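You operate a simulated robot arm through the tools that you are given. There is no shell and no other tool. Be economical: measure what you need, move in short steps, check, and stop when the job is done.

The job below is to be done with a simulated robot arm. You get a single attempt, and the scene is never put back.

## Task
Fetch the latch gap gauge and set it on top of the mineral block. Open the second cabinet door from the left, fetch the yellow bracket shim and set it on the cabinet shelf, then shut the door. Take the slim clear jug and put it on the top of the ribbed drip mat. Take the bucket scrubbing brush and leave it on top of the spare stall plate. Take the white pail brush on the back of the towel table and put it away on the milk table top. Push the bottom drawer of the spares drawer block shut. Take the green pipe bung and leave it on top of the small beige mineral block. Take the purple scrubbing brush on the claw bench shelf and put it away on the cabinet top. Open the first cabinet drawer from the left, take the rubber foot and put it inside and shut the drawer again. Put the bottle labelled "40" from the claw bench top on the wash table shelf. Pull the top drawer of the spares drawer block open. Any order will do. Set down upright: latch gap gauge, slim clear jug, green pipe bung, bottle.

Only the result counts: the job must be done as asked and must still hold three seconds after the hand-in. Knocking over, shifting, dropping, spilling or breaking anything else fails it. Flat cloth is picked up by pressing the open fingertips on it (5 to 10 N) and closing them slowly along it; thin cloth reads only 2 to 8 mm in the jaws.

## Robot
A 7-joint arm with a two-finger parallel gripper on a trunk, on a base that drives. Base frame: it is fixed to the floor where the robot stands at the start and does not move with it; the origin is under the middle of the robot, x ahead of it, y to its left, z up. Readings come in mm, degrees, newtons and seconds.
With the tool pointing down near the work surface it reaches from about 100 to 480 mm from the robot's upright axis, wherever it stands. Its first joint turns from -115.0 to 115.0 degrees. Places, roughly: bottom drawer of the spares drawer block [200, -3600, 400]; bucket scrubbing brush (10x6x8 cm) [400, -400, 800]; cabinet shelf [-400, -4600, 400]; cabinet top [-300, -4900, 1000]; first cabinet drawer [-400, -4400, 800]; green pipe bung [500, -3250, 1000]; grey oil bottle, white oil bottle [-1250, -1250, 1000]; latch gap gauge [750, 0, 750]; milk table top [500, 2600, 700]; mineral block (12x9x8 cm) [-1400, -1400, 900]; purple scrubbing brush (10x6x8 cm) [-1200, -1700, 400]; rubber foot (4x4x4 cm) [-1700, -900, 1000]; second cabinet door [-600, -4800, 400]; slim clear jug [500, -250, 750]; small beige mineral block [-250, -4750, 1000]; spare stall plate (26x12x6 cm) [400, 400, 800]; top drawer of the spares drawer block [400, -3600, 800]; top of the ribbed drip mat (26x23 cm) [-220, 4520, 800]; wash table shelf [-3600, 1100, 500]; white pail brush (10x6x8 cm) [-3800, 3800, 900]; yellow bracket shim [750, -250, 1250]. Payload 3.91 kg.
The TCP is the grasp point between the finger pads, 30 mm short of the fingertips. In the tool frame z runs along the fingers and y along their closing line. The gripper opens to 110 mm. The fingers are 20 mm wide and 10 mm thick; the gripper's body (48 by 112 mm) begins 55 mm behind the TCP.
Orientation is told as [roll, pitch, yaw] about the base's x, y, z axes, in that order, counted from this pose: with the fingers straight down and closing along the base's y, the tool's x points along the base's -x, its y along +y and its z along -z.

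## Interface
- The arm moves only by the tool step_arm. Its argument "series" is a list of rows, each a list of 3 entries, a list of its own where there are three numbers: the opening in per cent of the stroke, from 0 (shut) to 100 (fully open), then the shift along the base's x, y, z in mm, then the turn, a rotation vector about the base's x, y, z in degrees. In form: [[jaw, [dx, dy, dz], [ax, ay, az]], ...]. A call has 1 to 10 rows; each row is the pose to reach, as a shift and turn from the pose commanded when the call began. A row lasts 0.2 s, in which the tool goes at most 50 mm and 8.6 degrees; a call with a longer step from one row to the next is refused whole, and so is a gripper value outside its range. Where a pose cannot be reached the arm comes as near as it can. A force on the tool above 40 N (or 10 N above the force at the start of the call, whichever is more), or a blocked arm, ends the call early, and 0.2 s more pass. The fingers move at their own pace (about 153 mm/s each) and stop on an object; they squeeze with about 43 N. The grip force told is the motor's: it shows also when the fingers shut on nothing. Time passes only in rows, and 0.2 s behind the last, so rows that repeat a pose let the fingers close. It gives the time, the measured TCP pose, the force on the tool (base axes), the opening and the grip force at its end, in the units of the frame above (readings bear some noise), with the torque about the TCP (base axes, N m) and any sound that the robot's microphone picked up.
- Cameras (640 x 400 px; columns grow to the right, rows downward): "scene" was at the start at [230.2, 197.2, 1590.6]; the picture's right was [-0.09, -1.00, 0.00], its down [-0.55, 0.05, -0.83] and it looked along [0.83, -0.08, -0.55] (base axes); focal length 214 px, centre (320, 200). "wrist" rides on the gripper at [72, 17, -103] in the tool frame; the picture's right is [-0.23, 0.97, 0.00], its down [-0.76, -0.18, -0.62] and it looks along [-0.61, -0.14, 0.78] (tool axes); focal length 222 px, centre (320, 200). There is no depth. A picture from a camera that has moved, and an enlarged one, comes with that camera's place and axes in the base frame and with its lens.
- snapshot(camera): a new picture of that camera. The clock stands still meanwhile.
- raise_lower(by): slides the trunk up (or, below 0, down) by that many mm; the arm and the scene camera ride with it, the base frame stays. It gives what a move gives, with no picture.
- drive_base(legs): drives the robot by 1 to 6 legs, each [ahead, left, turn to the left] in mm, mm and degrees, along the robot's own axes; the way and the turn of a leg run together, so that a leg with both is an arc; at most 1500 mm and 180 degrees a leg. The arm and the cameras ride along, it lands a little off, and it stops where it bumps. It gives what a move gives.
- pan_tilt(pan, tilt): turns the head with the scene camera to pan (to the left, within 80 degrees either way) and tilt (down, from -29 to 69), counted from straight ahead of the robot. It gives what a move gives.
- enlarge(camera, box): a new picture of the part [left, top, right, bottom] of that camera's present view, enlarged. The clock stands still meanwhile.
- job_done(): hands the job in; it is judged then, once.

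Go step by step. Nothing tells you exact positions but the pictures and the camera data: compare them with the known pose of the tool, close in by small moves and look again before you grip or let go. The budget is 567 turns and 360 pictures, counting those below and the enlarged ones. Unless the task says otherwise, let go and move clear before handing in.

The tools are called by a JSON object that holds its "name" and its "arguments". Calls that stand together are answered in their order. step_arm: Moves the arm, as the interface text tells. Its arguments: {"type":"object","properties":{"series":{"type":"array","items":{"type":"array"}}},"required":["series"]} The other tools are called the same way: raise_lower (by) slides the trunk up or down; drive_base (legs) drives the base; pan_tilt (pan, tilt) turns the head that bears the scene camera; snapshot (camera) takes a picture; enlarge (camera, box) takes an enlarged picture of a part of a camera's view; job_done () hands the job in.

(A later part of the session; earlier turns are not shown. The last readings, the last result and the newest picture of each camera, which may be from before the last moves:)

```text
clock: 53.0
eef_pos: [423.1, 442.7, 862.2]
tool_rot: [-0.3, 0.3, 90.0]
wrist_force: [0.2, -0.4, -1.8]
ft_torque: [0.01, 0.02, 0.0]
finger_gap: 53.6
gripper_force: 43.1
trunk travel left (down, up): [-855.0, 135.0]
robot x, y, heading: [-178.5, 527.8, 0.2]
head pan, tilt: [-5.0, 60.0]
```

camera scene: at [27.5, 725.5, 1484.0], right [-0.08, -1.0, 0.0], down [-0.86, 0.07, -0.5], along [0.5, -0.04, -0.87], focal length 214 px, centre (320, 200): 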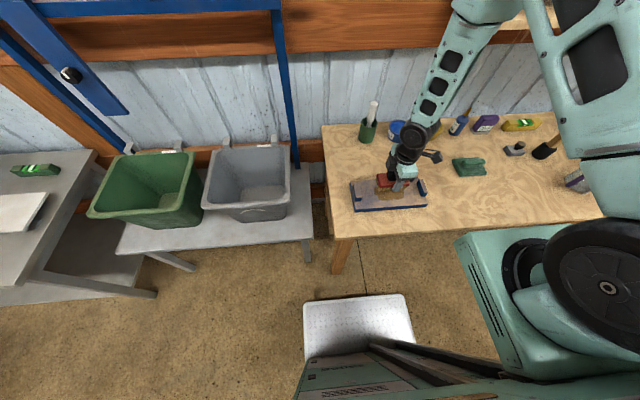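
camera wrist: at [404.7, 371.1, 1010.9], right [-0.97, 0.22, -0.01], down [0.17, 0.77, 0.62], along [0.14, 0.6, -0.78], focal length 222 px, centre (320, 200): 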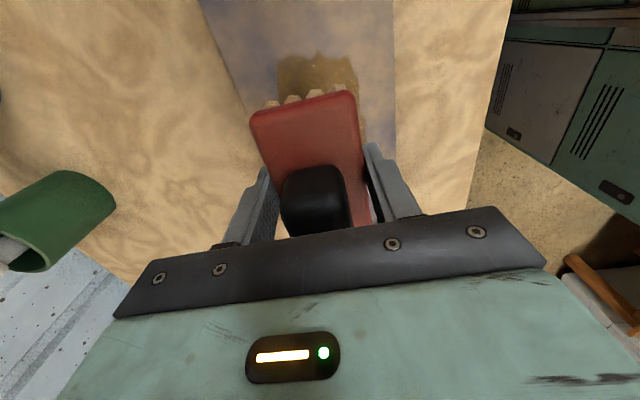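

{"name": "step_arm", "arguments": {"series": [[0, [0, 0, -5], [0, 0, 0]], [0, [0, 0, -10], [0, 0, 0]], [0, [0, 0, -15], [0, 0, 0]], [0, [0, 0, -20], [0, 0, 0]], [0, [0, 0, -25], [0, 0, 0]]]}}

```text
clock: 53.7
eef_pos: [423.1, 442.1, 854.0]
tool_rot: [-0.3, 0.3, 90.1]
wrist_force: [-4.7, 0.0, 29.1]
ft_torque: [0.57, 0.96, 0.04]
finger_gap: 53.9
gripper_force: 42.8
trunk travel left (down, up): [-855.0, 135.0]
robot x, y, heading: [-183.0, 526.9, -0.1]
head pan, tilt: [-5.0, 60.0]
stopped in row 3: the force on the tool passed its limit (the readings are from after the stop); the commanded pose is now the measured one
```

{"name": "step_arm", "arguments": {"series": [[55, [0, 0, 2], [0, 0, 0]], [65, [0, 0, 2], [0, 0, 0]], [70, [0, 0, 2], [0, 0, 0]], [70, [0, 0, 30], [0, 0, 0]], [70, [0, 0, 70], [0, 0, 0]], [70, [0, 0, 110], [0, 0, 0]]]}}

{"name": "snapshot", "arguments": {"camera": "wrist"}}

```text
clock: 55.1
eef_pos: [424.3, 442.4, 961.3]
tool_rot: [-0.3, 0.4, 90.3]
wrist_force: [0.4, 0.2, -0.6]
ft_torque: [0.0, 0.0, 0.02]
finger_gap: 77.0
gripper_force: 0.0
trunk travel left (down, up): [-855.0, 135.0]
robot x, y, heading: [-180.9, 526.5, 0.1]
head pan, tilt: [-5.0, 60.0]
```

```text
323 pictures are left
camera wrist: at [405.6, 369.7, 1066.0], right [-0.97, 0.22, -0.01], down [0.17, 0.77, 0.62], along [0.14, 0.6, -0.78], focal length 222 px, centre (320, 200)
```

wrist: 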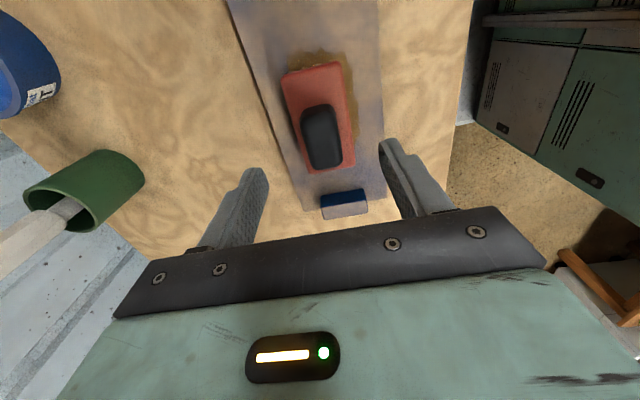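

{"name": "step_arm", "arguments": {"series": [[70, [-45, 0, 20], [0, 0, 0]], [70, [-60, -40, 40], [0, 0, 0]], [70, [-75, -80, 60], [0, 0, 0]], [70, [-90, -120, 80], [0, 0, 0]], [70, [-100, -160, 100], [0, 0, 0]], [70, [-110, -200, 120], [0, 0, 0]], [70, [-115, -240, 140], [0, 0, 0]]]}}

{"name": "drive_base", "arguments": {"legs": [[0, -550, 0]]}}

{"name": "pan_tilt", "arguments": {"pan": -50, "tilt": 30}}

{"name": "snapshot", "arguments": {"camera": "scene"}}

{"name": "snapshot", "arguments": {"camera": "wrist"}}

```text
clock: 56.7
eef_pos: [309.9, 204.0, 1103.6]
tool_rot: [-0.4, 0.4, 90.4]
wrist_force: [-0.3, 0.4, 1.1]
ft_torque: [-0.03, 0.04, 0.01]
finger_gap: 76.9
gripper_force: 0.1
trunk travel left (down, up): [-855.0, 135.0]
robot x, y, heading: [-176.0, 524.8, 0.2]
head pan, tilt: [-5.0, 60.0]
```

```text
clock: 59.9
eef_pos: [309.9, -345.9, 1102.8]
tool_rot: [-0.4, 0.3, 90.2]
wrist_force: [0.0, 0.2, -0.1]
ft_torque: [0.02, 0.0, 0.0]
finger_gap: 77.1
gripper_force: 0.1
trunk travel left (down, up): [-855.0, 135.0]
robot x, y, heading: [-177.2, -26.6, 0.2]
head pan, tilt: [-5.0, 60.0]
```

```text
clock: 61.0
eef_pos: [309.6, -345.7, 1103.5]
tool_rot: [-0.4, 0.2, 90.1]
wrist_force: [-1.0, 0.1, 0.0]
ft_torque: [0.01, -0.01, -0.03]
finger_gap: 76.9
gripper_force: 0.0
trunk travel left (down, up): [-855.0, 135.0]
robot x, y, heading: [-178.1, -26.2, 0.3]
head pan, tilt: [-50.0, 30.0]
```

```text
322 pictures are left
camera scene: at [21.5, 113.2, 1525.9], right [-0.76, -0.65, 0.0], down [-0.32, 0.38, -0.87], along [0.56, -0.66, -0.5], focal length 214 px, centre (320, 200)
```

scene: 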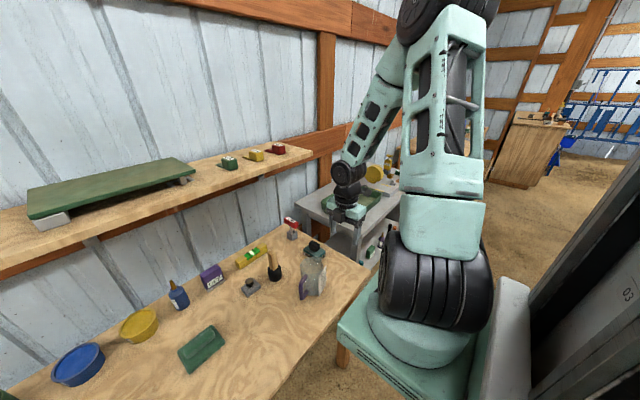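

```text
321 pictures are left
camera wrist: at [291.8, -419.0, 1206.3], right [-0.97, 0.23, -0.01], down [0.17, 0.77, 0.62], along [0.15, 0.6, -0.78], focal length 222 px, centre (320, 200)
```

wrist: 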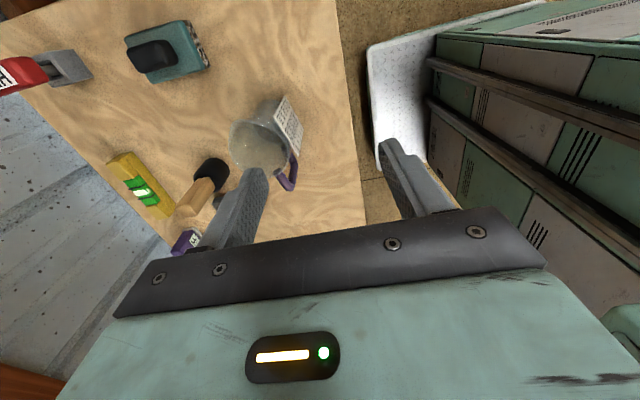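

{"name": "enlarge", "arguments": {"camera": "wrist", "box": [210, 70, 330, 210]}}

{"name": "enlarge", "arguments": {"camera": "scene", "box": [270, 220, 360, 320]}}

```text
2.86 times, centred on (270, 140) of wrist
camera zoom: at [291.8, -419.0, 1206.3], right [-0.97, 0.23, -0.01], down [0.17, 0.77, 0.62], along [0.15, 0.6, -0.78], focal length 635 px, centre (463, 371)
```

zoom: 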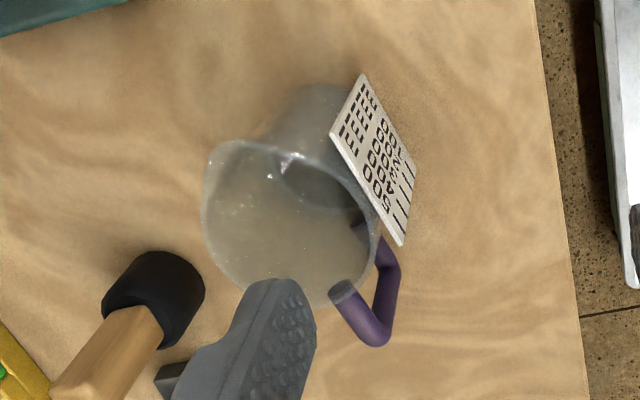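

```text
4.00 times, centred on (315, 270) of scene
camera zoom: at [21.5, 113.2, 1525.9], right [-0.76, -0.65, 0.0], down [-0.32, 0.38, -0.87], along [0.56, -0.66, -0.5], focal length 858 px, centre (340, -80)
```

zoom: 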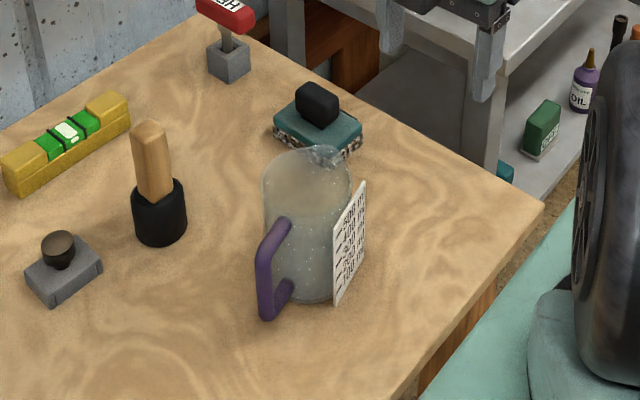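

The scale card is part of the jug. The jug is at about (412,-303) with its rim near z 915; I'll grip across the body on an axis clear of handle, card and spout, so I rotate the tool.

{"name": "step_arm", "arguments": {"series": [[100, [5, 0, 20], [0, 0, -8.5]], [100, [10, 5, 20], [0, 0, -17]], [100, [15, 10, 20], [0, 0, -25.5]], [100, [20, 15, 20], [0, 0, -34]], [100, [25, 20, 20], [0, 0, -42.5]], [100, [30, 25, 20], [0, 0, -51]], [100, [35, 30, 20], [0, 0, -59.5]], [100, [40, 35, 20], [0, 0, -68]], [100, [45, 40, 20], [0, 0, -76.5]], [100, [50, 45, 20], [0, 0, -85]]]}}

{"name": "step_arm", "arguments": {"series": [[100, [0, 0, 0], [0, 0, -8.5]], [100, [0, 0, 0], [0, 0, -17]], [100, [0, 0, 0], [0, 0, -25.5]], [100, [0, 0, 0], [0, 0, -27]]]}}

{"name": "snapshot", "arguments": {"camera": "wrist"}}

```text
clock: 63.2
eef_pos: [360.0, -301.4, 1123.1]
tool_rot: [-0.4, 0.3, 4.9]
wrist_force: [0.0, 0.0, 0.5]
ft_torque: [0.03, -0.02, 0.01]
finger_gap: 110.4
gripper_force: 0.0
trunk travel left (down, up): [-855.0, 135.0]
robot x, y, heading: [-177.3, -27.6, 0.4]
head pan, tilt: [-50.0, 30.0]
```

```text
clock: 64.2
eef_pos: [360.2, -300.2, 1122.8]
tool_rot: [-0.3, 0.4, -22.0]
wrist_force: [-0.4, -0.3, 0.2]
ft_torque: [0.0, -0.01, 0.01]
finger_gap: 110.1
gripper_force: 0.0
trunk travel left (down, up): [-855.0, 135.0]
robot x, y, heading: [-179.4, -23.4, 0.3]
head pan, tilt: [-50.0, 30.0]
```

```text
318 pictures are left
camera wrist: at [299.1, -259.0, 1226.3], right [0.58, 0.82, -0.01], down [0.64, -0.45, 0.62], along [0.5, -0.36, -0.78], focal length 222 px, centre (320, 200)
```

wrist: 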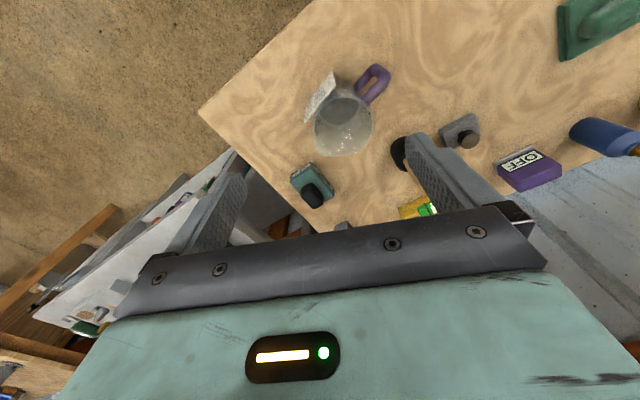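

{"name": "enlarge", "arguments": {"camera": "wrist", "box": [290, 50, 410, 170]}}

```text
3.33 times, centred on (350, 110) of wrist
camera zoom: at [299.1, -259.0, 1226.3], right [0.58, 0.82, -0.01], down [0.64, -0.45, 0.62], along [0.5, -0.36, -0.78], focal length 740 px, centre (220, 500)
```

zoom: 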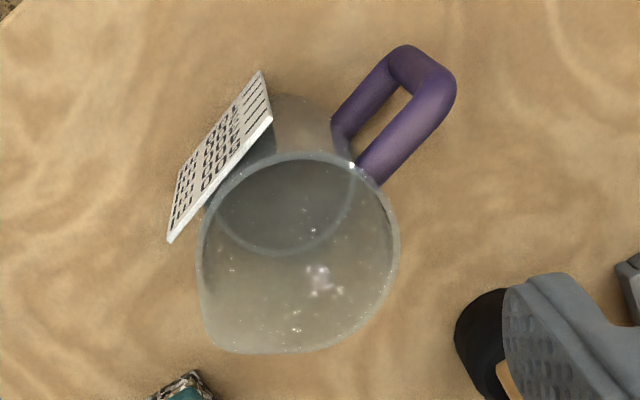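

{"name": "step_arm", "arguments": {"series": [[100, [27, 0, -35], [0, 0, 0]], [100, [55, 0, -70], [0, 0, 0]], [100, [55, 0, -105], [0, 0, 0]]]}}

{"name": "snapshot", "arguments": {"camera": "wrist"}}

```text
clock: 65.0
eef_pos: [415.1, -301.6, 1018.4]
tool_rot: [-0.4, 0.3, -21.8]
wrist_force: [-0.3, -0.9, 0.4]
ft_torque: [0.0, 0.0, 0.02]
finger_gap: 110.0
gripper_force: 0.0
trunk travel left (down, up): [-855.0, 135.0]
robot x, y, heading: [-180.1, -22.9, 0.2]
head pan, tilt: [-50.0, 30.0]
```

```text
316 pictures are left
camera wrist: at [354.8, -259.3, 1121.1], right [0.57, 0.82, -0.01], down [0.65, -0.45, 0.62], along [0.5, -0.36, -0.78], focal length 222 px, centre (320, 200)
```

wrist: 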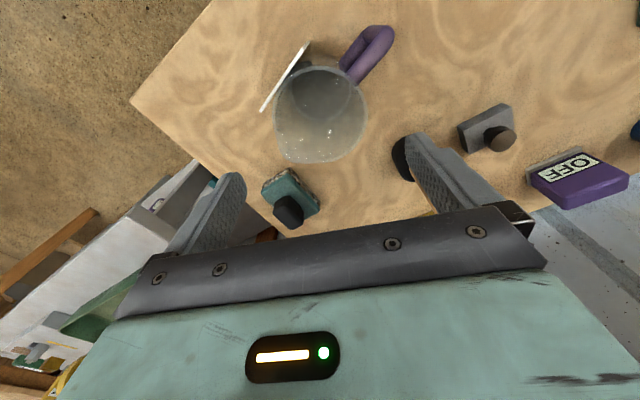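

{"name": "step_arm", "arguments": {"series": [[100, [-5, 1, -40], [0, 0, 0]], [100, [-5, 1, -80], [0, 0, 0]]]}}

{"name": "snapshot", "arguments": {"camera": "wrist"}}

```text
clock: 65.6
eef_pos: [409.9, -299.1, 938.8]
tool_rot: [-0.4, 0.2, -21.8]
wrist_force: [-0.6, 0.3, 0.5]
ft_torque: [-0.03, -0.04, -0.02]
finger_gap: 110.1
gripper_force: 0.0
trunk travel left (down, up): [-855.0, 135.0]
robot x, y, heading: [-179.4, -24.0, 0.4]
head pan, tilt: [-50.0, 30.0]
```

```text
315 pictures are left
camera wrist: at [348.7, -257.7, 1041.1], right [0.57, 0.82, -0.01], down [0.65, -0.45, 0.62], along [0.5, -0.36, -0.78], focal length 222 px, centre (320, 200)
```

wrist: 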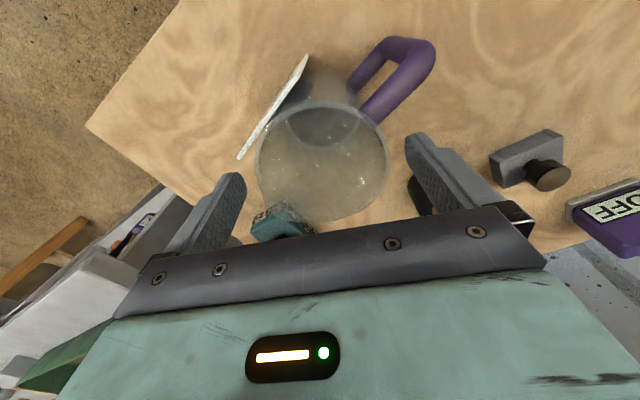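

{"name": "step_arm", "arguments": {"series": [[100, [0, 1, -20], [0, 0, 0]], [100, [0, 1, -40], [0, 0, 0]], [100, [0, 1, -60], [0, 0, 0]], [100, [0, 1, -69], [0, 0, 0]]]}}

{"name": "snapshot", "arguments": {"camera": "wrist"}}

```text
clock: 66.6
eef_pos: [410.4, -299.0, 869.6]
tool_rot: [-0.3, 0.3, -21.8]
wrist_force: [1.1, 0.0, 0.7]
ft_torque: [-0.01, 0.01, 0.01]
finger_gap: 110.1
gripper_force: 0.1
trunk travel left (down, up): [-855.0, 135.0]
robot x, y, heading: [-176.6, -23.3, 0.4]
head pan, tilt: [-50.0, 30.0]
```

```text
314 pictures are left
camera wrist: at [349.1, -256.5, 972.8], right [0.57, 0.82, -0.01], down [0.65, -0.45, 0.62], along [0.5, -0.36, -0.78], focal length 222 px, centre (320, 200)
```

wrist: 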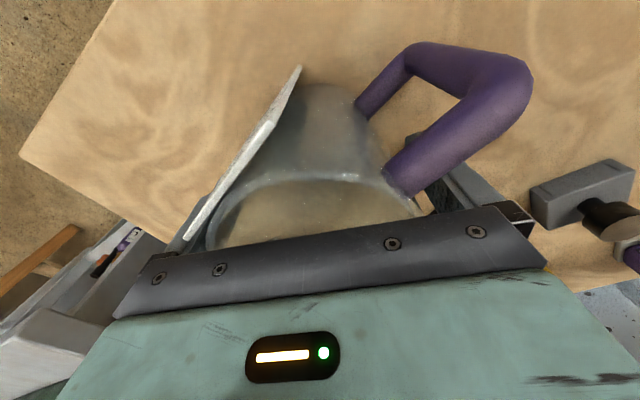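

{"name": "step_arm", "arguments": {"series": [[95, [0, 0, 0], [0, 0, 0]], [90, [0, 0, 0], [0, 0, 0]], [86, [0, 0, 0], [0, 0, 0]], [82, [0, 0, 0], [0, 0, 0]], [78, [0, 0, 0], [0, 0, 0]], [74, [0, 0, 0], [0, 0, 0]]]}}

{"name": "snapshot", "arguments": {"camera": "wrist"}}

```text
clock: 68.0
eef_pos: [409.5, -298.6, 870.1]
tool_rot: [-0.4, 0.3, -21.9]
wrist_force: [0.3, 0.3, 0.4]
ft_torque: [0.03, -0.01, 0.0]
finger_gap: 82.3
gripper_force: 1.0
trunk travel left (down, up): [-855.0, 135.0]
robot x, y, heading: [-174.7, -24.9, 0.2]
head pan, tilt: [-50.0, 30.0]
```

```text
313 pictures are left
camera wrist: at [349.0, -256.5, 972.9], right [0.57, 0.82, -0.01], down [0.65, -0.45, 0.62], along [0.5, -0.36, -0.78], focal length 222 px, centre (320, 200)
```

wrist: 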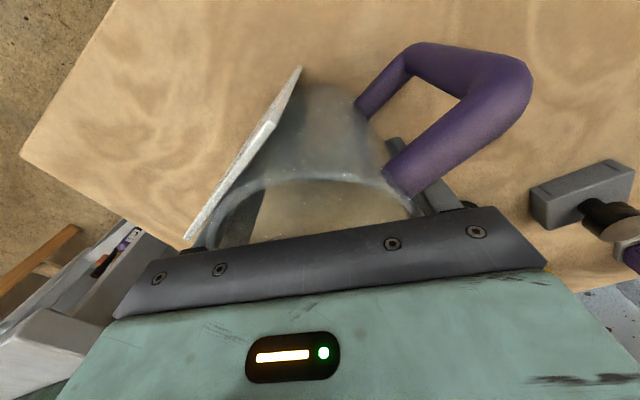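

{"name": "step_arm", "arguments": {"series": [[70, [0, 0, 0], [0, 0, 0]], [66, [0, 0, 0], [0, 0, 0]], [62, [0, 0, 0], [0, 0, 0]], [58, [0, 0, 0], [0, 0, 0]]]}}

```text
clock: 69.0
eef_pos: [410.1, -298.3, 869.2]
tool_rot: [-0.4, 0.3, -21.9]
wrist_force: [0.7, 0.6, 1.2]
ft_torque: [0.12, -0.04, 0.03]
finger_gap: 81.3
gripper_force: 43.1
trunk travel left (down, up): [-855.0, 135.0]
robot x, y, heading: [-178.1, -24.8, 0.2]
head pan, tilt: [-50.0, 30.0]
```

{"name": "step_arm", "arguments": {"series": [[50, [0, 0, 0], [0, 0, 0]], [50, [0, 0, 4], [0, 0, 0]], [50, [0, 0, 10], [0, 0, 0]], [50, [0, 0, 18], [0, 0, 0]], [50, [0, 0, 28], [0, 0, 0]]]}}

{"name": "snapshot", "arguments": {"camera": "wrist"}}

{"name": "snapshot", "arguments": {"camera": "scene"}}

```text
clock: 70.2
eef_pos: [410.1, -298.6, 897.0]
tool_rot: [-0.4, 0.4, -21.9]
wrist_force: [-0.1, 0.1, -1.1]
ft_torque: [0.01, 0.02, 0.0]
finger_gap: 81.2
gripper_force: 43.3
trunk travel left (down, up): [-855.0, 135.0]
robot x, y, heading: [-178.7, -26.4, 0.4]
head pan, tilt: [-50.0, 30.0]
```

```text
312 pictures are left
camera wrist: at [348.8, -256.9, 1000.2], right [0.57, 0.82, -0.01], down [0.65, -0.45, 0.62], along [0.5, -0.36, -0.79], focal length 222 px, centre (320, 200)
```

wrist: 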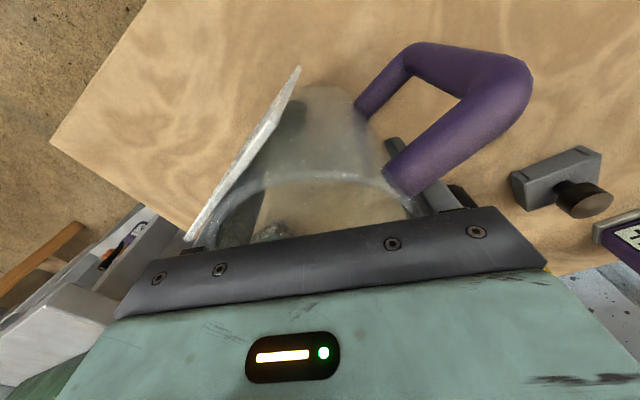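

```text
311 pictures are left
camera scene: at [21.7, 113.0, 1525.9], right [-0.76, -0.65, 0.0], down [-0.32, 0.38, -0.87], along [0.56, -0.66, -0.5], focal length 214 px, centre (320, 200)
```

scene: 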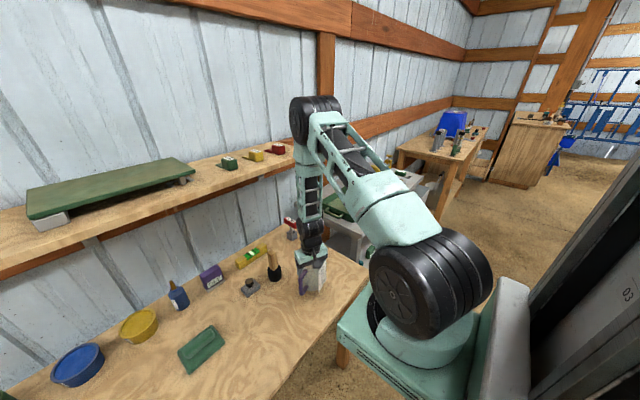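

{"name": "step_arm", "arguments": {"series": [[50, [-25, 0, 25], [0, 0, 0]], [50, [-50, 0, 55], [0, 0, 0]], [50, [-80, 0, 85], [0, 0, 0]], [50, [-110, 5, 115], [0, 0, 0]], [50, [-140, 10, 140], [0, 0, 0]]]}}

{"name": "drive_base", "arguments": {"legs": [[-260, 0, 0], [0, 0, 90]]}}

{"name": "pan_tilt", "arguments": {"pan": 0, "tilt": 25}}

{"name": "snapshot", "arguments": {"camera": "scene"}}

```text
clock: 71.4
eef_pos: [276.6, -293.2, 1035.3]
tool_rot: [-0.3, 0.5, -21.9]
wrist_force: [0.6, 0.3, -0.8]
ft_torque: [-0.02, 0.04, 0.01]
finger_gap: 81.5
gripper_force: 42.7
out of reach, approached as far as the arm can: row 5
trunk travel left (down, up): [-855.0, 135.0]
robot x, y, heading: [-178.5, -23.6, 0.4]
head pan, tilt: [-50.0, 30.0]
```

```text
clock: 77.0
eef_pos: [-163.1, 427.3, 1034.8]
tool_rot: [-0.4, 0.5, 67.5]
wrist_force: [-0.3, 0.8, -0.7]
ft_torque: [0.01, -0.04, 0.0]
finger_gap: 81.5
gripper_force: 43.3
trunk travel left (down, up): [-855.0, 135.0]
robot x, y, heading: [-441.2, -24.5, 89.7]
head pan, tilt: [-50.0, 30.0]
```

```text
clock: 78.2
eef_pos: [-163.7, 428.6, 1035.3]
tool_rot: [-0.3, 0.4, 67.6]
wrist_force: [0.3, 0.3, -0.6]
ft_torque: [-0.01, 0.03, -0.02]
finger_gap: 81.2
gripper_force: 43.1
trunk travel left (down, up): [-855.0, 135.0]
robot x, y, heading: [-441.9, -26.3, 89.6]
head pan, tilt: [0.0, 25.0]
```

```text
310 pictures are left
camera scene: at [-641.6, 211.6, 1533.9], right [1.0, -0.01, 0.0], down [0.0, -0.42, -0.91], along [0.01, 0.91, -0.42], focal length 214 px, centre (320, 200)
```

scene: 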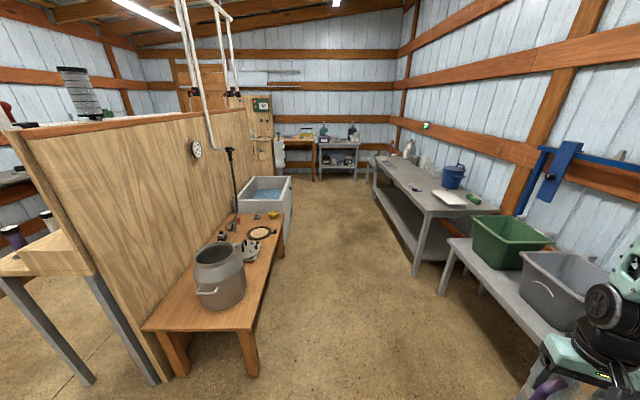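

{"name": "drive_base", "arguments": {"legs": [[1500, 0, 0], [1500, 0, 0]]}}

{"name": "snapshot", "arguments": {"camera": "scene"}}

```text
clock: 92.7
eef_pos: [-133.1, 3425.9, 1034.7]
tool_rot: [-0.3, 0.4, 67.3]
wrist_force: [0.9, 0.0, -0.4]
ft_torque: [0.04, -0.02, 0.03]
finger_gap: 81.3
gripper_force: 43.6
trunk travel left (down, up): [-855.0, 135.0]
robot x, y, heading: [-408.9, 2973.5, 89.2]
head pan, tilt: [0.0, 25.0]
```

```text
309 pictures are left
camera scene: at [-611.7, 3213.0, 1534.0], right [1.0, -0.01, 0.0], down [-0.01, -0.42, -0.91], along [0.01, 0.91, -0.42], focal length 214 px, centre (320, 200)
```

scene: 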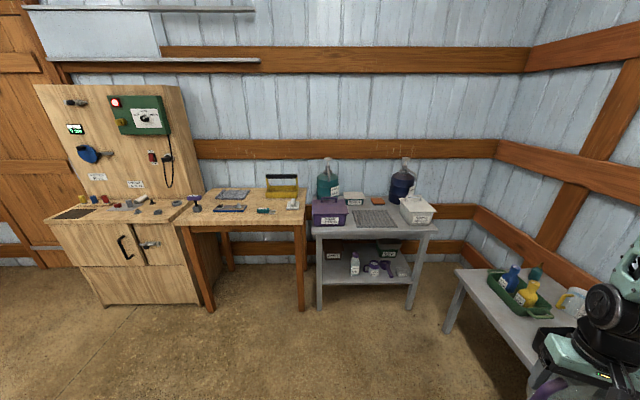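

{"name": "drive_base", "arguments": {"legs": [[880, 20, 0.8]]}}

{"name": "pan_tilt", "arguments": {"pan": -40, "tilt": 45}}

{"name": "snapshot", "arguments": {"camera": "scene"}}

{"name": "snapshot", "arguments": {"camera": "wrist"}}

```text
clock: 97.3
eef_pos: [-144.2, 4304.0, 1035.9]
tool_rot: [-0.3, 0.4, 67.3]
wrist_force: [0.3, -0.1, 0.5]
ft_torque: [-0.03, -0.01, 0.0]
finger_gap: 81.4
gripper_force: 42.7
trunk travel left (down, up): [-855.0, 135.0]
robot x, y, heading: [-421.0, 3855.3, 89.3]
head pan, tilt: [0.0, 25.0]
```

```text
clock: 98.4
eef_pos: [-144.7, 4306.4, 1034.6]
tool_rot: [-0.3, 0.5, 67.4]
wrist_force: [-0.7, 0.2, -1.7]
ft_torque: [0.0, 0.01, -0.06]
finger_gap: 81.5
gripper_force: 43.0
trunk travel left (down, up): [-855.0, 135.0]
robot x, y, heading: [-422.4, 3855.5, 89.6]
head pan, tilt: [-40.0, 45.0]
```

```text
308 pictures are left
camera scene: at [-570.5, 4061.0, 1503.4], right [0.76, -0.65, 0.0], down [-0.46, -0.54, -0.71], along [0.46, 0.54, -0.71], focal length 214 px, centre (320, 200)
```

scene: 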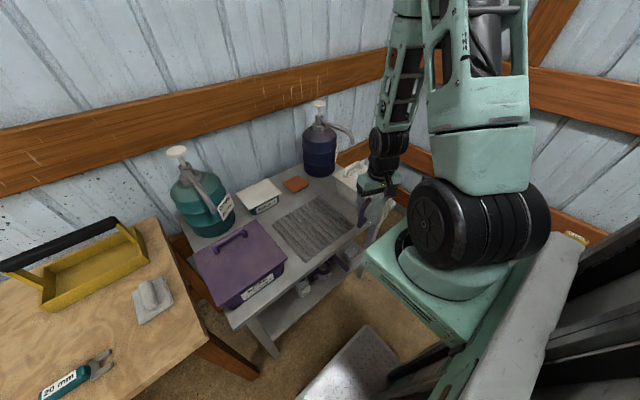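

```text
307 pictures are left
camera wrist: at [-188.6, 4245.1, 1138.3], right [-0.81, 0.58, -0.01], down [0.46, 0.64, 0.62], along [0.37, 0.5, -0.79], focal length 222 px, centre (320, 200)
```

wrist: 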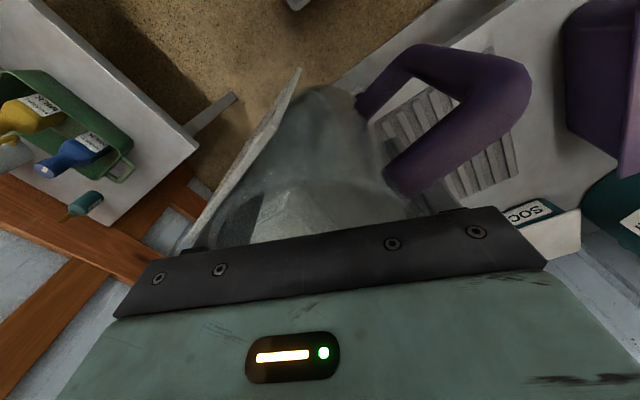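

{"name": "step_arm", "arguments": {"series": [[50, [-15, 38, 0], [0, 0, 0]], [50, [-30, 76, 0], [0, 0, 0]], [50, [-46, 114, 0], [0, 0, 0]], [50, [-62, 152, 0], [0, 0, 0]], [50, [-78, 188, 0], [0, 0, 0]], [50, [-78, 188, -40], [0, 0, 0]], [50, [-78, 188, -80], [0, 0, 0]], [50, [-78, 188, -120], [0, 0, 0]]]}}

{"name": "snapshot", "arguments": {"camera": "scene"}}

{"name": "snapshot", "arguments": {"camera": "wrist"}}

```text
clock: 100.2
eef_pos: [-220.7, 4493.5, 915.8]
tool_rot: [-0.3, 0.5, 67.3]
wrist_force: [-0.6, -0.7, -1.8]
ft_torque: [0.04, -0.03, 0.0]
finger_gap: 81.5
gripper_force: 42.3
trunk travel left (down, up): [-855.0, 135.0]
robot x, y, heading: [-423.0, 3856.3, 89.8]
head pan, tilt: [-40.0, 45.0]
```

```text
306 pictures are left
camera scene: at [-570.7, 4060.5, 1503.5], right [0.76, -0.65, 0.0], down [-0.46, -0.54, -0.71], along [0.46, 0.54, -0.71], focal length 214 px, centre (320, 200)
```

scene: 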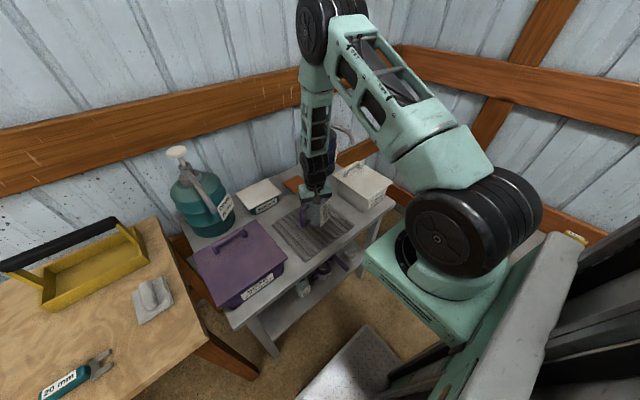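

```text
305 pictures are left
camera wrist: at [-266.1, 4432.8, 1017.8], right [-0.81, 0.58, -0.01], down [0.46, 0.64, 0.62], along [0.37, 0.5, -0.79], focal length 222 px, centre (320, 200)
```

wrist: 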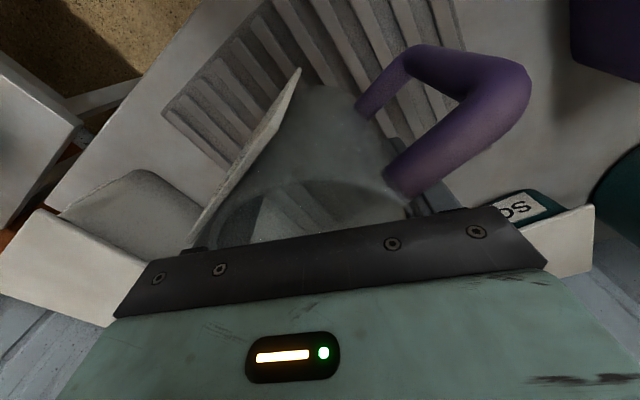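

{"name": "step_arm", "arguments": {"series": [[50, [0, 5, -20], [0, 0, 0]], [50, [0, 8, -40], [0, 0, 0]], [50, [0, 8, -50], [0, 0, 0]], [50, [0, 8, -56], [0, 0, 0]], [50, [0, 8, -60], [0, 0, 0]], [50, [0, 8, -64], [0, 0, 0]]]}}

```text
clock: 101.5
eef_pos: [-222.4, 4501.1, 857.7]
tool_rot: [-0.2, 0.2, 67.4]
wrist_force: [-1.4, -8.0, 27.2]
ft_torque: [0.21, 0.78, 0.21]
finger_gap: 81.3
gripper_force: 43.1
trunk travel left (down, up): [-855.0, 135.0]
robot x, y, heading: [-421.6, 3853.4, 89.6]
head pan, tilt: [-40.0, 45.0]
stopped in row 6: the force on the tool passed its limit (the readings are from after the stop); the commanded pose is now the measured one
```

{"name": "step_arm", "arguments": {"series": [[72, [0, 0, 1], [0, 0, 0]], [80, [0, 0, 1], [0, 0, 0]], [90, [0, 0, 1], [0, 0, 0]], [100, [0, 0, 1], [0, 0, 0]], [100, [0, 0, 1], [0, 0, 0]]]}}

{"name": "step_arm", "arguments": {"series": [[100, [0, 0, 15], [0, 0, 0]], [100, [0, 0, 35], [0, 0, 0]], [100, [0, 0, 65], [0, 0, 0]], [100, [0, 0, 100], [0, 0, 0]], [100, [0, 0, 140], [0, 0, 0]], [100, [0, 0, 180], [0, 0, 0]]]}}

{"name": "snapshot", "arguments": {"camera": "wrist"}}

{"name": "snapshot", "arguments": {"camera": "scene"}}

```text
clock: 102.7
eef_pos: [-221.4, 4503.0, 857.7]
tool_rot: [-0.3, 0.2, 67.6]
wrist_force: [-0.7, -6.4, 26.2]
ft_torque: [0.56, 0.44, 0.14]
finger_gap: 109.7
gripper_force: 0.1
trunk travel left (down, up): [-855.0, 135.0]
robot x, y, heading: [-420.1, 3852.0, 89.4]
head pan, tilt: [-40.0, 45.0]
```

```text
clock: 104.1
eef_pos: [-220.7, 4502.0, 1035.0]
tool_rot: [-0.3, 0.3, 67.4]
wrist_force: [0.3, 0.6, -0.8]
ft_torque: [-0.03, -0.01, -0.06]
finger_gap: 109.9
gripper_force: 0.1
trunk travel left (down, up): [-855.0, 135.0]
robot x, y, heading: [-416.6, 3854.2, 89.3]
head pan, tilt: [-40.0, 45.0]
```

```text
304 pictures are left
camera wrist: at [-266.7, 4441.4, 1138.8], right [-0.81, 0.58, -0.01], down [0.46, 0.64, 0.62], along [0.37, 0.5, -0.78], focal length 222 px, centre (320, 200)
```

wrist: 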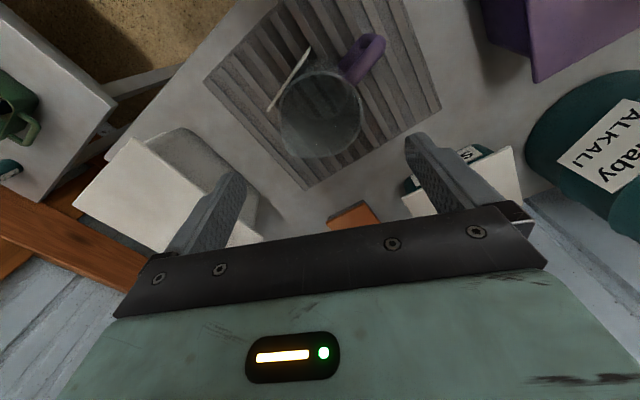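

```text
303 pictures are left
camera scene: at [-570.3, 4061.3, 1503.2], right [0.76, -0.65, 0.0], down [-0.46, -0.54, -0.71], along [0.46, 0.54, -0.71], focal length 214 px, centre (320, 200)
```

scene: 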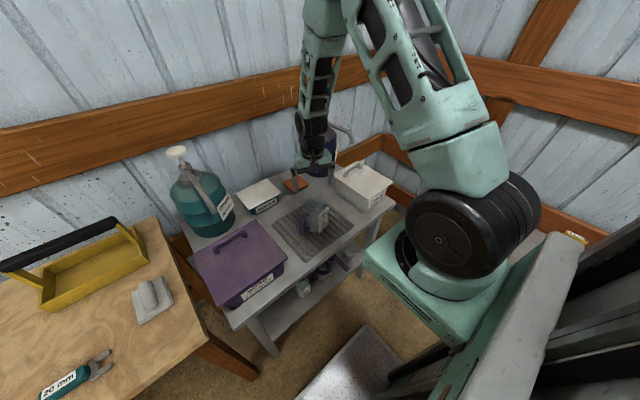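

{"name": "step_arm", "arguments": {"series": [[100, [15, -40, 0], [0, 0, 0]], [100, [30, -80, 0], [0, 0, 0]], [100, [45, -120, 0], [0, 0, 0]], [100, [60, -160, 0], [0, 0, 0]], [100, [75, -200, 0], [0, 0, 0]]]}}

{"name": "drive_base", "arguments": {"legs": [[-450, 0, 0], [0, 0, 80]]}}

{"name": "pan_tilt", "arguments": {"pan": 0, "tilt": 20}}

{"name": "snapshot", "arguments": {"camera": "scene"}}

```text
clock: 105.3
eef_pos: [-144.5, 4305.6, 1035.8]
tool_rot: [-0.3, 0.3, 67.4]
wrist_force: [1.0, -0.2, 0.1]
ft_torque: [-0.01, 0.0, 0.01]
finger_gap: 109.9
gripper_force: 0.0
out of reach, approached as far as the arm can: row 5
trunk travel left (down, up): [-855.0, 135.0]
robot x, y, heading: [-420.9, 3853.5, 89.5]
head pan, tilt: [-40.0, 45.0]
```

```text
clock: 111.4
eef_pos: [-818.8, 3759.1, 1034.4]
tool_rot: [-0.3, 0.3, 147.0]
wrist_force: [0.4, -0.1, 0.4]
ft_torque: [0.02, 0.0, 0.05]
finger_gap: 110.0
gripper_force: 0.0
trunk travel left (down, up): [-855.0, 135.0]
robot x, y, heading: [-424.6, 3405.4, 169.0]
head pan, tilt: [-40.0, 45.0]
```

```text
clock: 112.5
eef_pos: [-818.6, 3758.7, 1035.8]
tool_rot: [-0.3, 0.3, 147.0]
wrist_force: [-1.0, -0.4, 0.2]
ft_torque: [-0.03, 0.04, 0.0]
finger_gap: 109.9
gripper_force: 0.1
trunk travel left (down, up): [-855.0, 135.0]
robot x, y, heading: [-425.1, 3407.9, 169.0]
head pan, tilt: [0.0, 20.0]
```

```text
302 pictures are left
camera scene: at [-694.0, 3250.7, 1542.0], right [0.19, 0.98, 0.0], down [0.34, -0.07, -0.94], along [-0.92, 0.18, -0.34], focal length 214 px, centre (320, 200)
```

scene: 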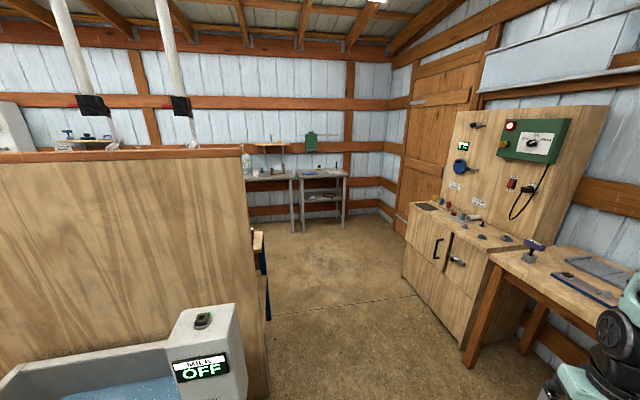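

{"name": "drive_base", "arguments": {"legs": [[0, 0, 11], [0, -270, 0], [1500, 0, 0], [800, 0, 0]]}}

{"name": "snapshot", "arguments": {"camera": "scene"}}

```text
clock: 126.1
eef_pos: [-3189.5, 3947.8, 1035.1]
tool_rot: [-0.2, 0.2, 158.0]
wrist_force: [-0.3, 0.2, -0.5]
ft_torque: [-0.02, -0.01, 0.01]
finger_gap: 109.8
gripper_force: 0.0
trunk travel left (down, up): [-855.0, 135.0]
robot x, y, heading: [-2734.6, 3676.0, -179.8]
head pan, tilt: [0.0, 20.0]
```

```text
301 pictures are left
camera scene: at [-2969.6, 3473.2, 1542.1], right [0.0, 1.0, 0.0], down [0.34, 0.0, -0.94], along [-0.94, 0.0, -0.34], focal length 214 px, centre (320, 200)
```

scene: 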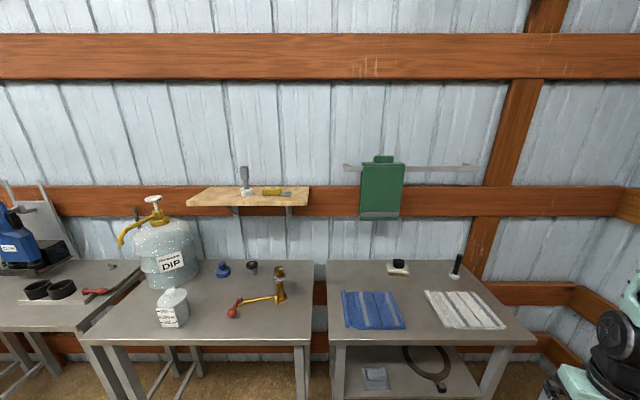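

{"name": "drive_base", "arguments": {"legs": [[400, 30, 0]]}}

{"name": "snapshot", "arguments": {"camera": "wrist"}}

{"name": "pan_tilt", "arguments": {"pan": -20, "tilt": 45}}

{"name": "snapshot", "arguments": {"camera": "scene"}}

```text
clock: 128.6
eef_pos: [-3589.1, 3917.2, 1034.7]
tool_rot: [-0.4, 0.3, 158.0]
wrist_force: [0.7, -0.1, 0.3]
ft_torque: [-0.01, 0.03, 0.01]
finger_gap: 110.3
gripper_force: 0.0
trunk travel left (down, up): [-855.0, 135.0]
robot x, y, heading: [-3133.3, 3648.3, -179.9]
head pan, tilt: [0.0, 20.0]
```

```text
300 pictures are left
camera wrist: at [-3530.1, 3873.5, 1138.5], right [-0.58, -0.82, -0.01], down [-0.64, 0.45, 0.62], along [-0.5, 0.36, -0.79], focal length 222 px, centre (320, 200)
```

wrist: 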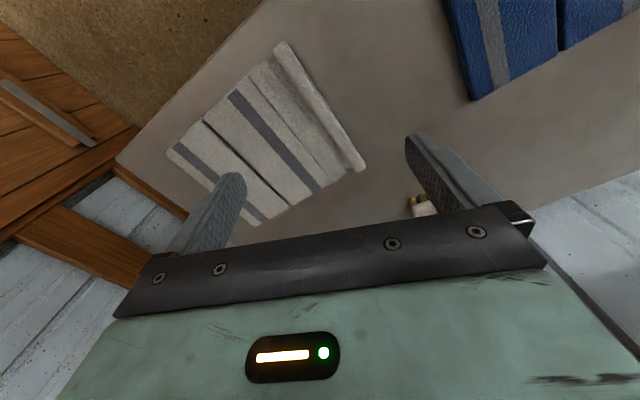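

```text
clock: 129.5
eef_pos: [-3589.1, 3917.4, 1034.5]
tool_rot: [-0.3, 0.3, 158.1]
wrist_force: [0.2, 0.0, 0.5]
ft_torque: [-0.01, 0.02, 0.02]
finger_gap: 110.2
gripper_force: 0.0
trunk travel left (down, up): [-855.0, 135.0]
robot x, y, heading: [-3134.5, 3647.3, -179.8]
head pan, tilt: [-20.0, 45.0]
```

```text
299 pictures are left
camera scene: at [-3353.4, 3470.1, 1503.4], right [0.34, 0.94, 0.0], down [0.66, -0.24, -0.71], along [-0.67, 0.24, -0.71], focal length 214 px, centre (320, 200)
```

scene: 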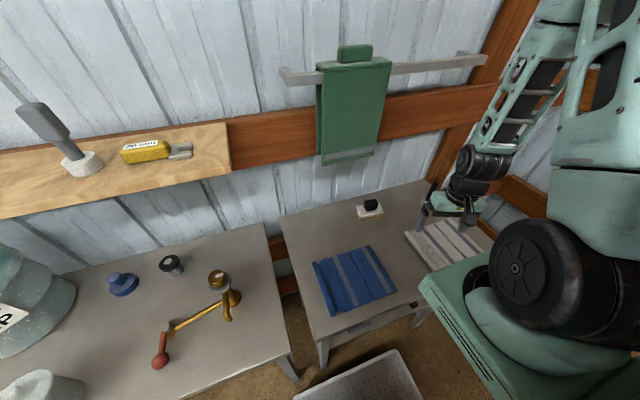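

{"name": "step_arm", "arguments": {"series": [[100, [-35, -15, 0], [0, 0, 4]], [100, [-70, -30, 0], [0, 0, 10]], [100, [-105, -45, 0], [0, 0, 16]], [100, [-140, -60, 0], [0, 0, 22]]]}}

{"name": "snapshot", "arguments": {"camera": "wrist"}}

{"name": "enlarge", "arguments": {"camera": "scene", "box": [300, 150, 440, 250]}}

```text
clock: 130.5
eef_pos: [-3728.3, 3857.1, 1036.1]
tool_rot: [-0.2, 0.4, -179.8]
wrist_force: [-0.9, -0.4, -0.7]
ft_torque: [-0.05, 0.03, 0.03]
finger_gap: 109.9
gripper_force: 0.0
trunk travel left (down, up): [-855.0, 135.0]
robot x, y, heading: [-3135.2, 3647.6, -179.8]
head pan, tilt: [-20.0, 45.0]
```

```text
298 pictures are left
camera wrist: at [-3658.1, 3838.9, 1139.0], right [-0.23, -0.97, -0.01], down [-0.77, 0.17, 0.62], along [-0.6, 0.14, -0.79], focal length 222 px, centre (320, 200)
```

wrist: 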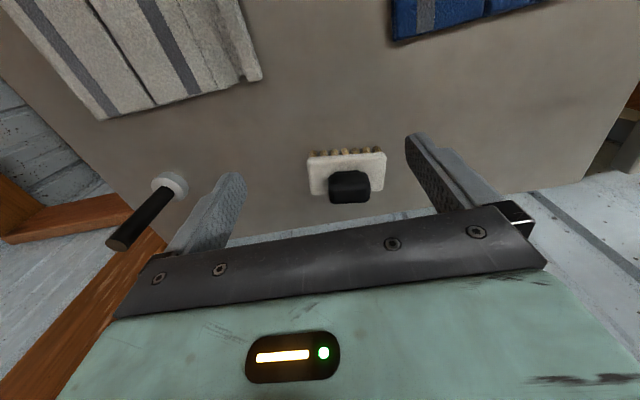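

```text
4.00 times, centred on (370, 200) of scene
camera zoom: at [-3353.1, 3470.5, 1503.5], right [0.34, 0.94, 0.0], down [0.66, -0.24, -0.71], along [-0.66, 0.24, -0.71], focal length 858 px, centre (120, 200)
```

zoom: 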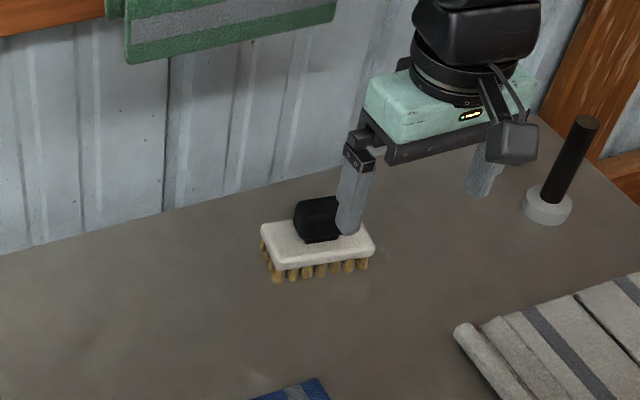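

{"name": "step_arm", "arguments": {"series": [[100, [-8, -2, 0], [0, 0, 8.5]], [100, [-16, -4, 0], [0, 0, 17]], [100, [-24, -6, 0], [0, 0, 25.5]], [100, [-32, -8, 0], [0, 0, 34]], [100, [-40, -10, 0], [0, 0, 42.5]], [100, [-48, -12, 0], [0, 0, 51]], [100, [-56, -14, 0], [0, 0, 59.5]], [100, [-64, -16, 0], [0, 0, 68]], [100, [-72, -18, 0], [0, 0, 76.5]], [100, [-82, -18, 0], [0, 0, 85]]]}}

{"name": "step_arm", "arguments": {"series": [[100, [0, 0, -20], [0, 0, 5]], [100, [0, 0, -50], [0, 0, 5]]]}}

{"name": "snapshot", "arguments": {"camera": "wrist"}}

```text
clock: 132.7
eef_pos: [-3810.6, 3839.9, 1035.2]
tool_rot: [-0.2, 0.3, -94.9]
wrist_force: [0.5, 0.5, 0.3]
ft_torque: [-0.02, 0.0, -0.05]
finger_gap: 110.1
gripper_force: 0.1
trunk travel left (down, up): [-855.0, 135.0]
robot x, y, heading: [-3137.8, 3647.3, -179.6]
head pan, tilt: [-20.0, 45.0]
```

```text
clock: 133.3
eef_pos: [-3810.8, 3840.8, 986.2]
tool_rot: [-0.3, 0.5, -89.8]
wrist_force: [0.2, -0.6, 1.2]
ft_torque: [0.02, 0.04, -0.01]
finger_gap: 110.1
gripper_force: 0.0
trunk travel left (down, up): [-855.0, 135.0]
robot x, y, heading: [-3134.4, 3646.8, -180.0]
head pan, tilt: [-20.0, 45.0]
```

```text
296 pictures are left
camera wrist: at [-3794.7, 3910.6, 1088.6], right [0.97, -0.23, -0.01], down [-0.17, -0.77, 0.62], along [-0.14, -0.6, -0.79], focal length 222 px, centre (320, 200)
```

wrist: 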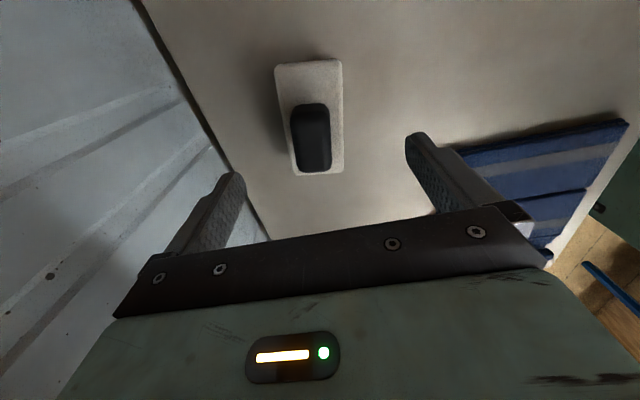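

{"name": "step_arm", "arguments": {"series": [[100, [-6, 1, -30], [0, 0, -8]], [100, [-6, 1, -60], [0, 0, -8]], [100, [-6, 1, -80], [0, 0, -8]]]}}

{"name": "snapshot", "arguments": {"camera": "wrist"}}

```text
clock: 134.1
eef_pos: [-3817.0, 3840.8, 904.4]
tool_rot: [-0.3, 0.3, -98.0]
wrist_force: [0.6, 0.2, 0.4]
ft_torque: [-0.02, -0.01, -0.02]
finger_gap: 109.7
gripper_force: 0.0
trunk travel left (down, up): [-855.0, 135.0]
robot x, y, heading: [-3136.0, 3650.3, -180.0]
head pan, tilt: [-20.0, 45.0]
```

```text
295 pictures are left
camera wrist: at [-3790.4, 3908.8, 1008.4], right [0.93, -0.36, -0.01], down [-0.28, -0.73, 0.62], along [-0.23, -0.58, -0.79], focal length 222 px, centre (320, 200)
```

wrist: 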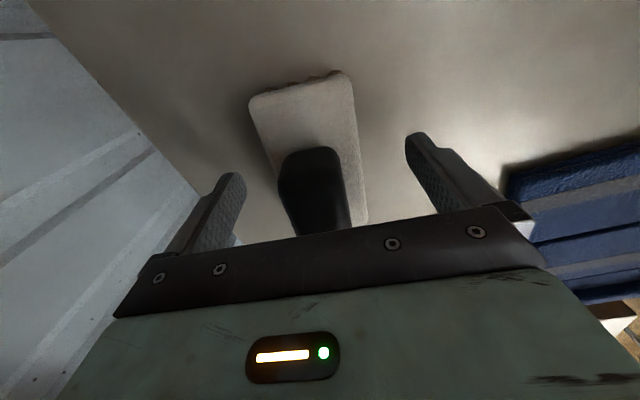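

{"name": "step_arm", "arguments": {"series": [[100, [0, 0, -10], [0, 0, 0]], [100, [0, 0, -17], [0, 0, 0]], [70, [0, 0, -17], [0, 0, 0]], [40, [0, 0, -17], [0, 0, 0]], [20, [0, 0, -17], [0, 0, 0]], [0, [0, 0, -17], [0, 0, 0]], [0, [0, 0, -17], [0, 0, 0]], [0, [0, 0, -17], [0, 0, 0]]]}}

```text
clock: 135.8
eef_pos: [-3817.2, 3838.5, 890.6]
tool_rot: [-0.4, 0.3, -98.0]
wrist_force: [7.3, -2.6, 20.8]
ft_torque: [-0.48, -0.91, 0.04]
finger_gap: 53.8
gripper_force: 43.6
trunk travel left (down, up): [-855.0, 135.0]
robot x, y, heading: [-3132.0, 3641.9, -179.8]
head pan, tilt: [-20.0, 45.0]
stopped in row 8: the force on the tool passed its limit (the readings are from after the stop); the commanded pose is now the measured one
```

{"name": "step_arm", "arguments": {"series": [[0, [0, 0, 4], [0, 0, 0]], [0, [0, 0, 10], [0, 0, 0]], [0, [0, 0, 20], [0, 0, 0]], [0, [0, 0, 35], [0, 0, 0]], [0, [0, 0, 55], [0, 0, 0]], [0, [0, 0, 80], [0, 0, 0]], [0, [0, 0, 110], [0, 0, 0]], [0, [0, 0, 140], [0, 0, 0]]]}}

{"name": "step_arm", "arguments": {"series": [[0, [35, 0, 5], [0, 0, 0]], [0, [75, 0, 10], [0, 0, 0]], [0, [115, 0, 10], [0, 0, 0]], [0, [155, 0, 10], [0, 0, 0]], [0, [195, 0, 10], [0, 0, 0]], [0, [225, 0, 10], [0, 0, 0]]]}}

```text
clock: 137.6
eef_pos: [-3818.1, 3841.4, 1027.8]
tool_rot: [-0.4, 0.3, -98.0]
wrist_force: [-0.2, 0.0, -2.1]
ft_torque: [0.05, 0.0, -0.04]
finger_gap: 53.7
gripper_force: 42.8
trunk travel left (down, up): [-855.0, 135.0]
robot x, y, heading: [-3132.3, 3643.6, -180.1]
head pan, tilt: [-20.0, 45.0]
```

```text
clock: 139.0
eef_pos: [-3623.1, 3850.4, 1034.8]
tool_rot: [-0.4, 0.3, -98.0]
wrist_force: [0.6, 0.3, -2.3]
ft_torque: [-0.02, 0.02, -0.03]
finger_gap: 53.6
gripper_force: 43.6
out of reach, approached as far as the arm can: row 5, 6
trunk travel left (down, up): [-855.0, 135.0]
robot x, y, heading: [-3136.0, 3648.8, -179.7]
head pan, tilt: [-20.0, 45.0]
```

{"name": "drive_base", "arguments": {"legs": [[-1500, 0, 0], [-1200, 0, 0], [0, 200, 0], [0, 0, 180], [0, -600, 0]]}}

{"name": "pan_tilt", "arguments": {"pan": -10, "tilt": 35}}

{"name": "snapshot", "arguments": {"camera": "scene"}}

```text
clock: 163.6
eef_pos: [41.2, 2655.6, 1034.7]
tool_rot: [-0.4, 0.3, 81.1]
wrist_force: [1.0, 0.1, -1.8]
ft_torque: [0.01, 0.01, 0.02]
finger_gap: 53.8
gripper_force: 43.1
trunk travel left (down, up): [-855.0, 135.0]
robot x, y, heading: [-445.3, 2865.6, -0.9]
head pan, tilt: [-20.0, 45.0]
```

```text
clock: 164.3
eef_pos: [41.1, 2656.4, 1034.6]
tool_rot: [-0.4, 0.3, 81.2]
wrist_force: [0.6, -0.2, -1.6]
ft_torque: [0.01, -0.01, 0.03]
finger_gap: 53.6
gripper_force: 43.1
trunk travel left (down, up): [-855.0, 135.0]
robot x, y, heading: [-446.1, 2866.7, -0.7]
head pan, tilt: [-10.0, 35.0]
```

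```text
294 pictures are left
camera scene: at [-213.1, 3052.9, 1518.1], right [-0.19, -0.98, 0.0], down [-0.56, 0.11, -0.82], along [0.8, -0.15, -0.57], focal length 214 px, centre (320, 200)
```

scene: 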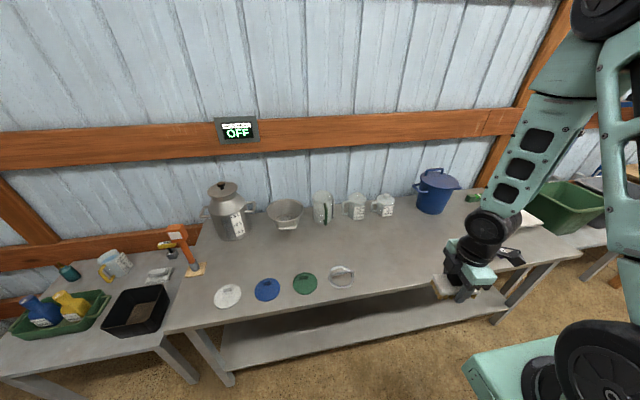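

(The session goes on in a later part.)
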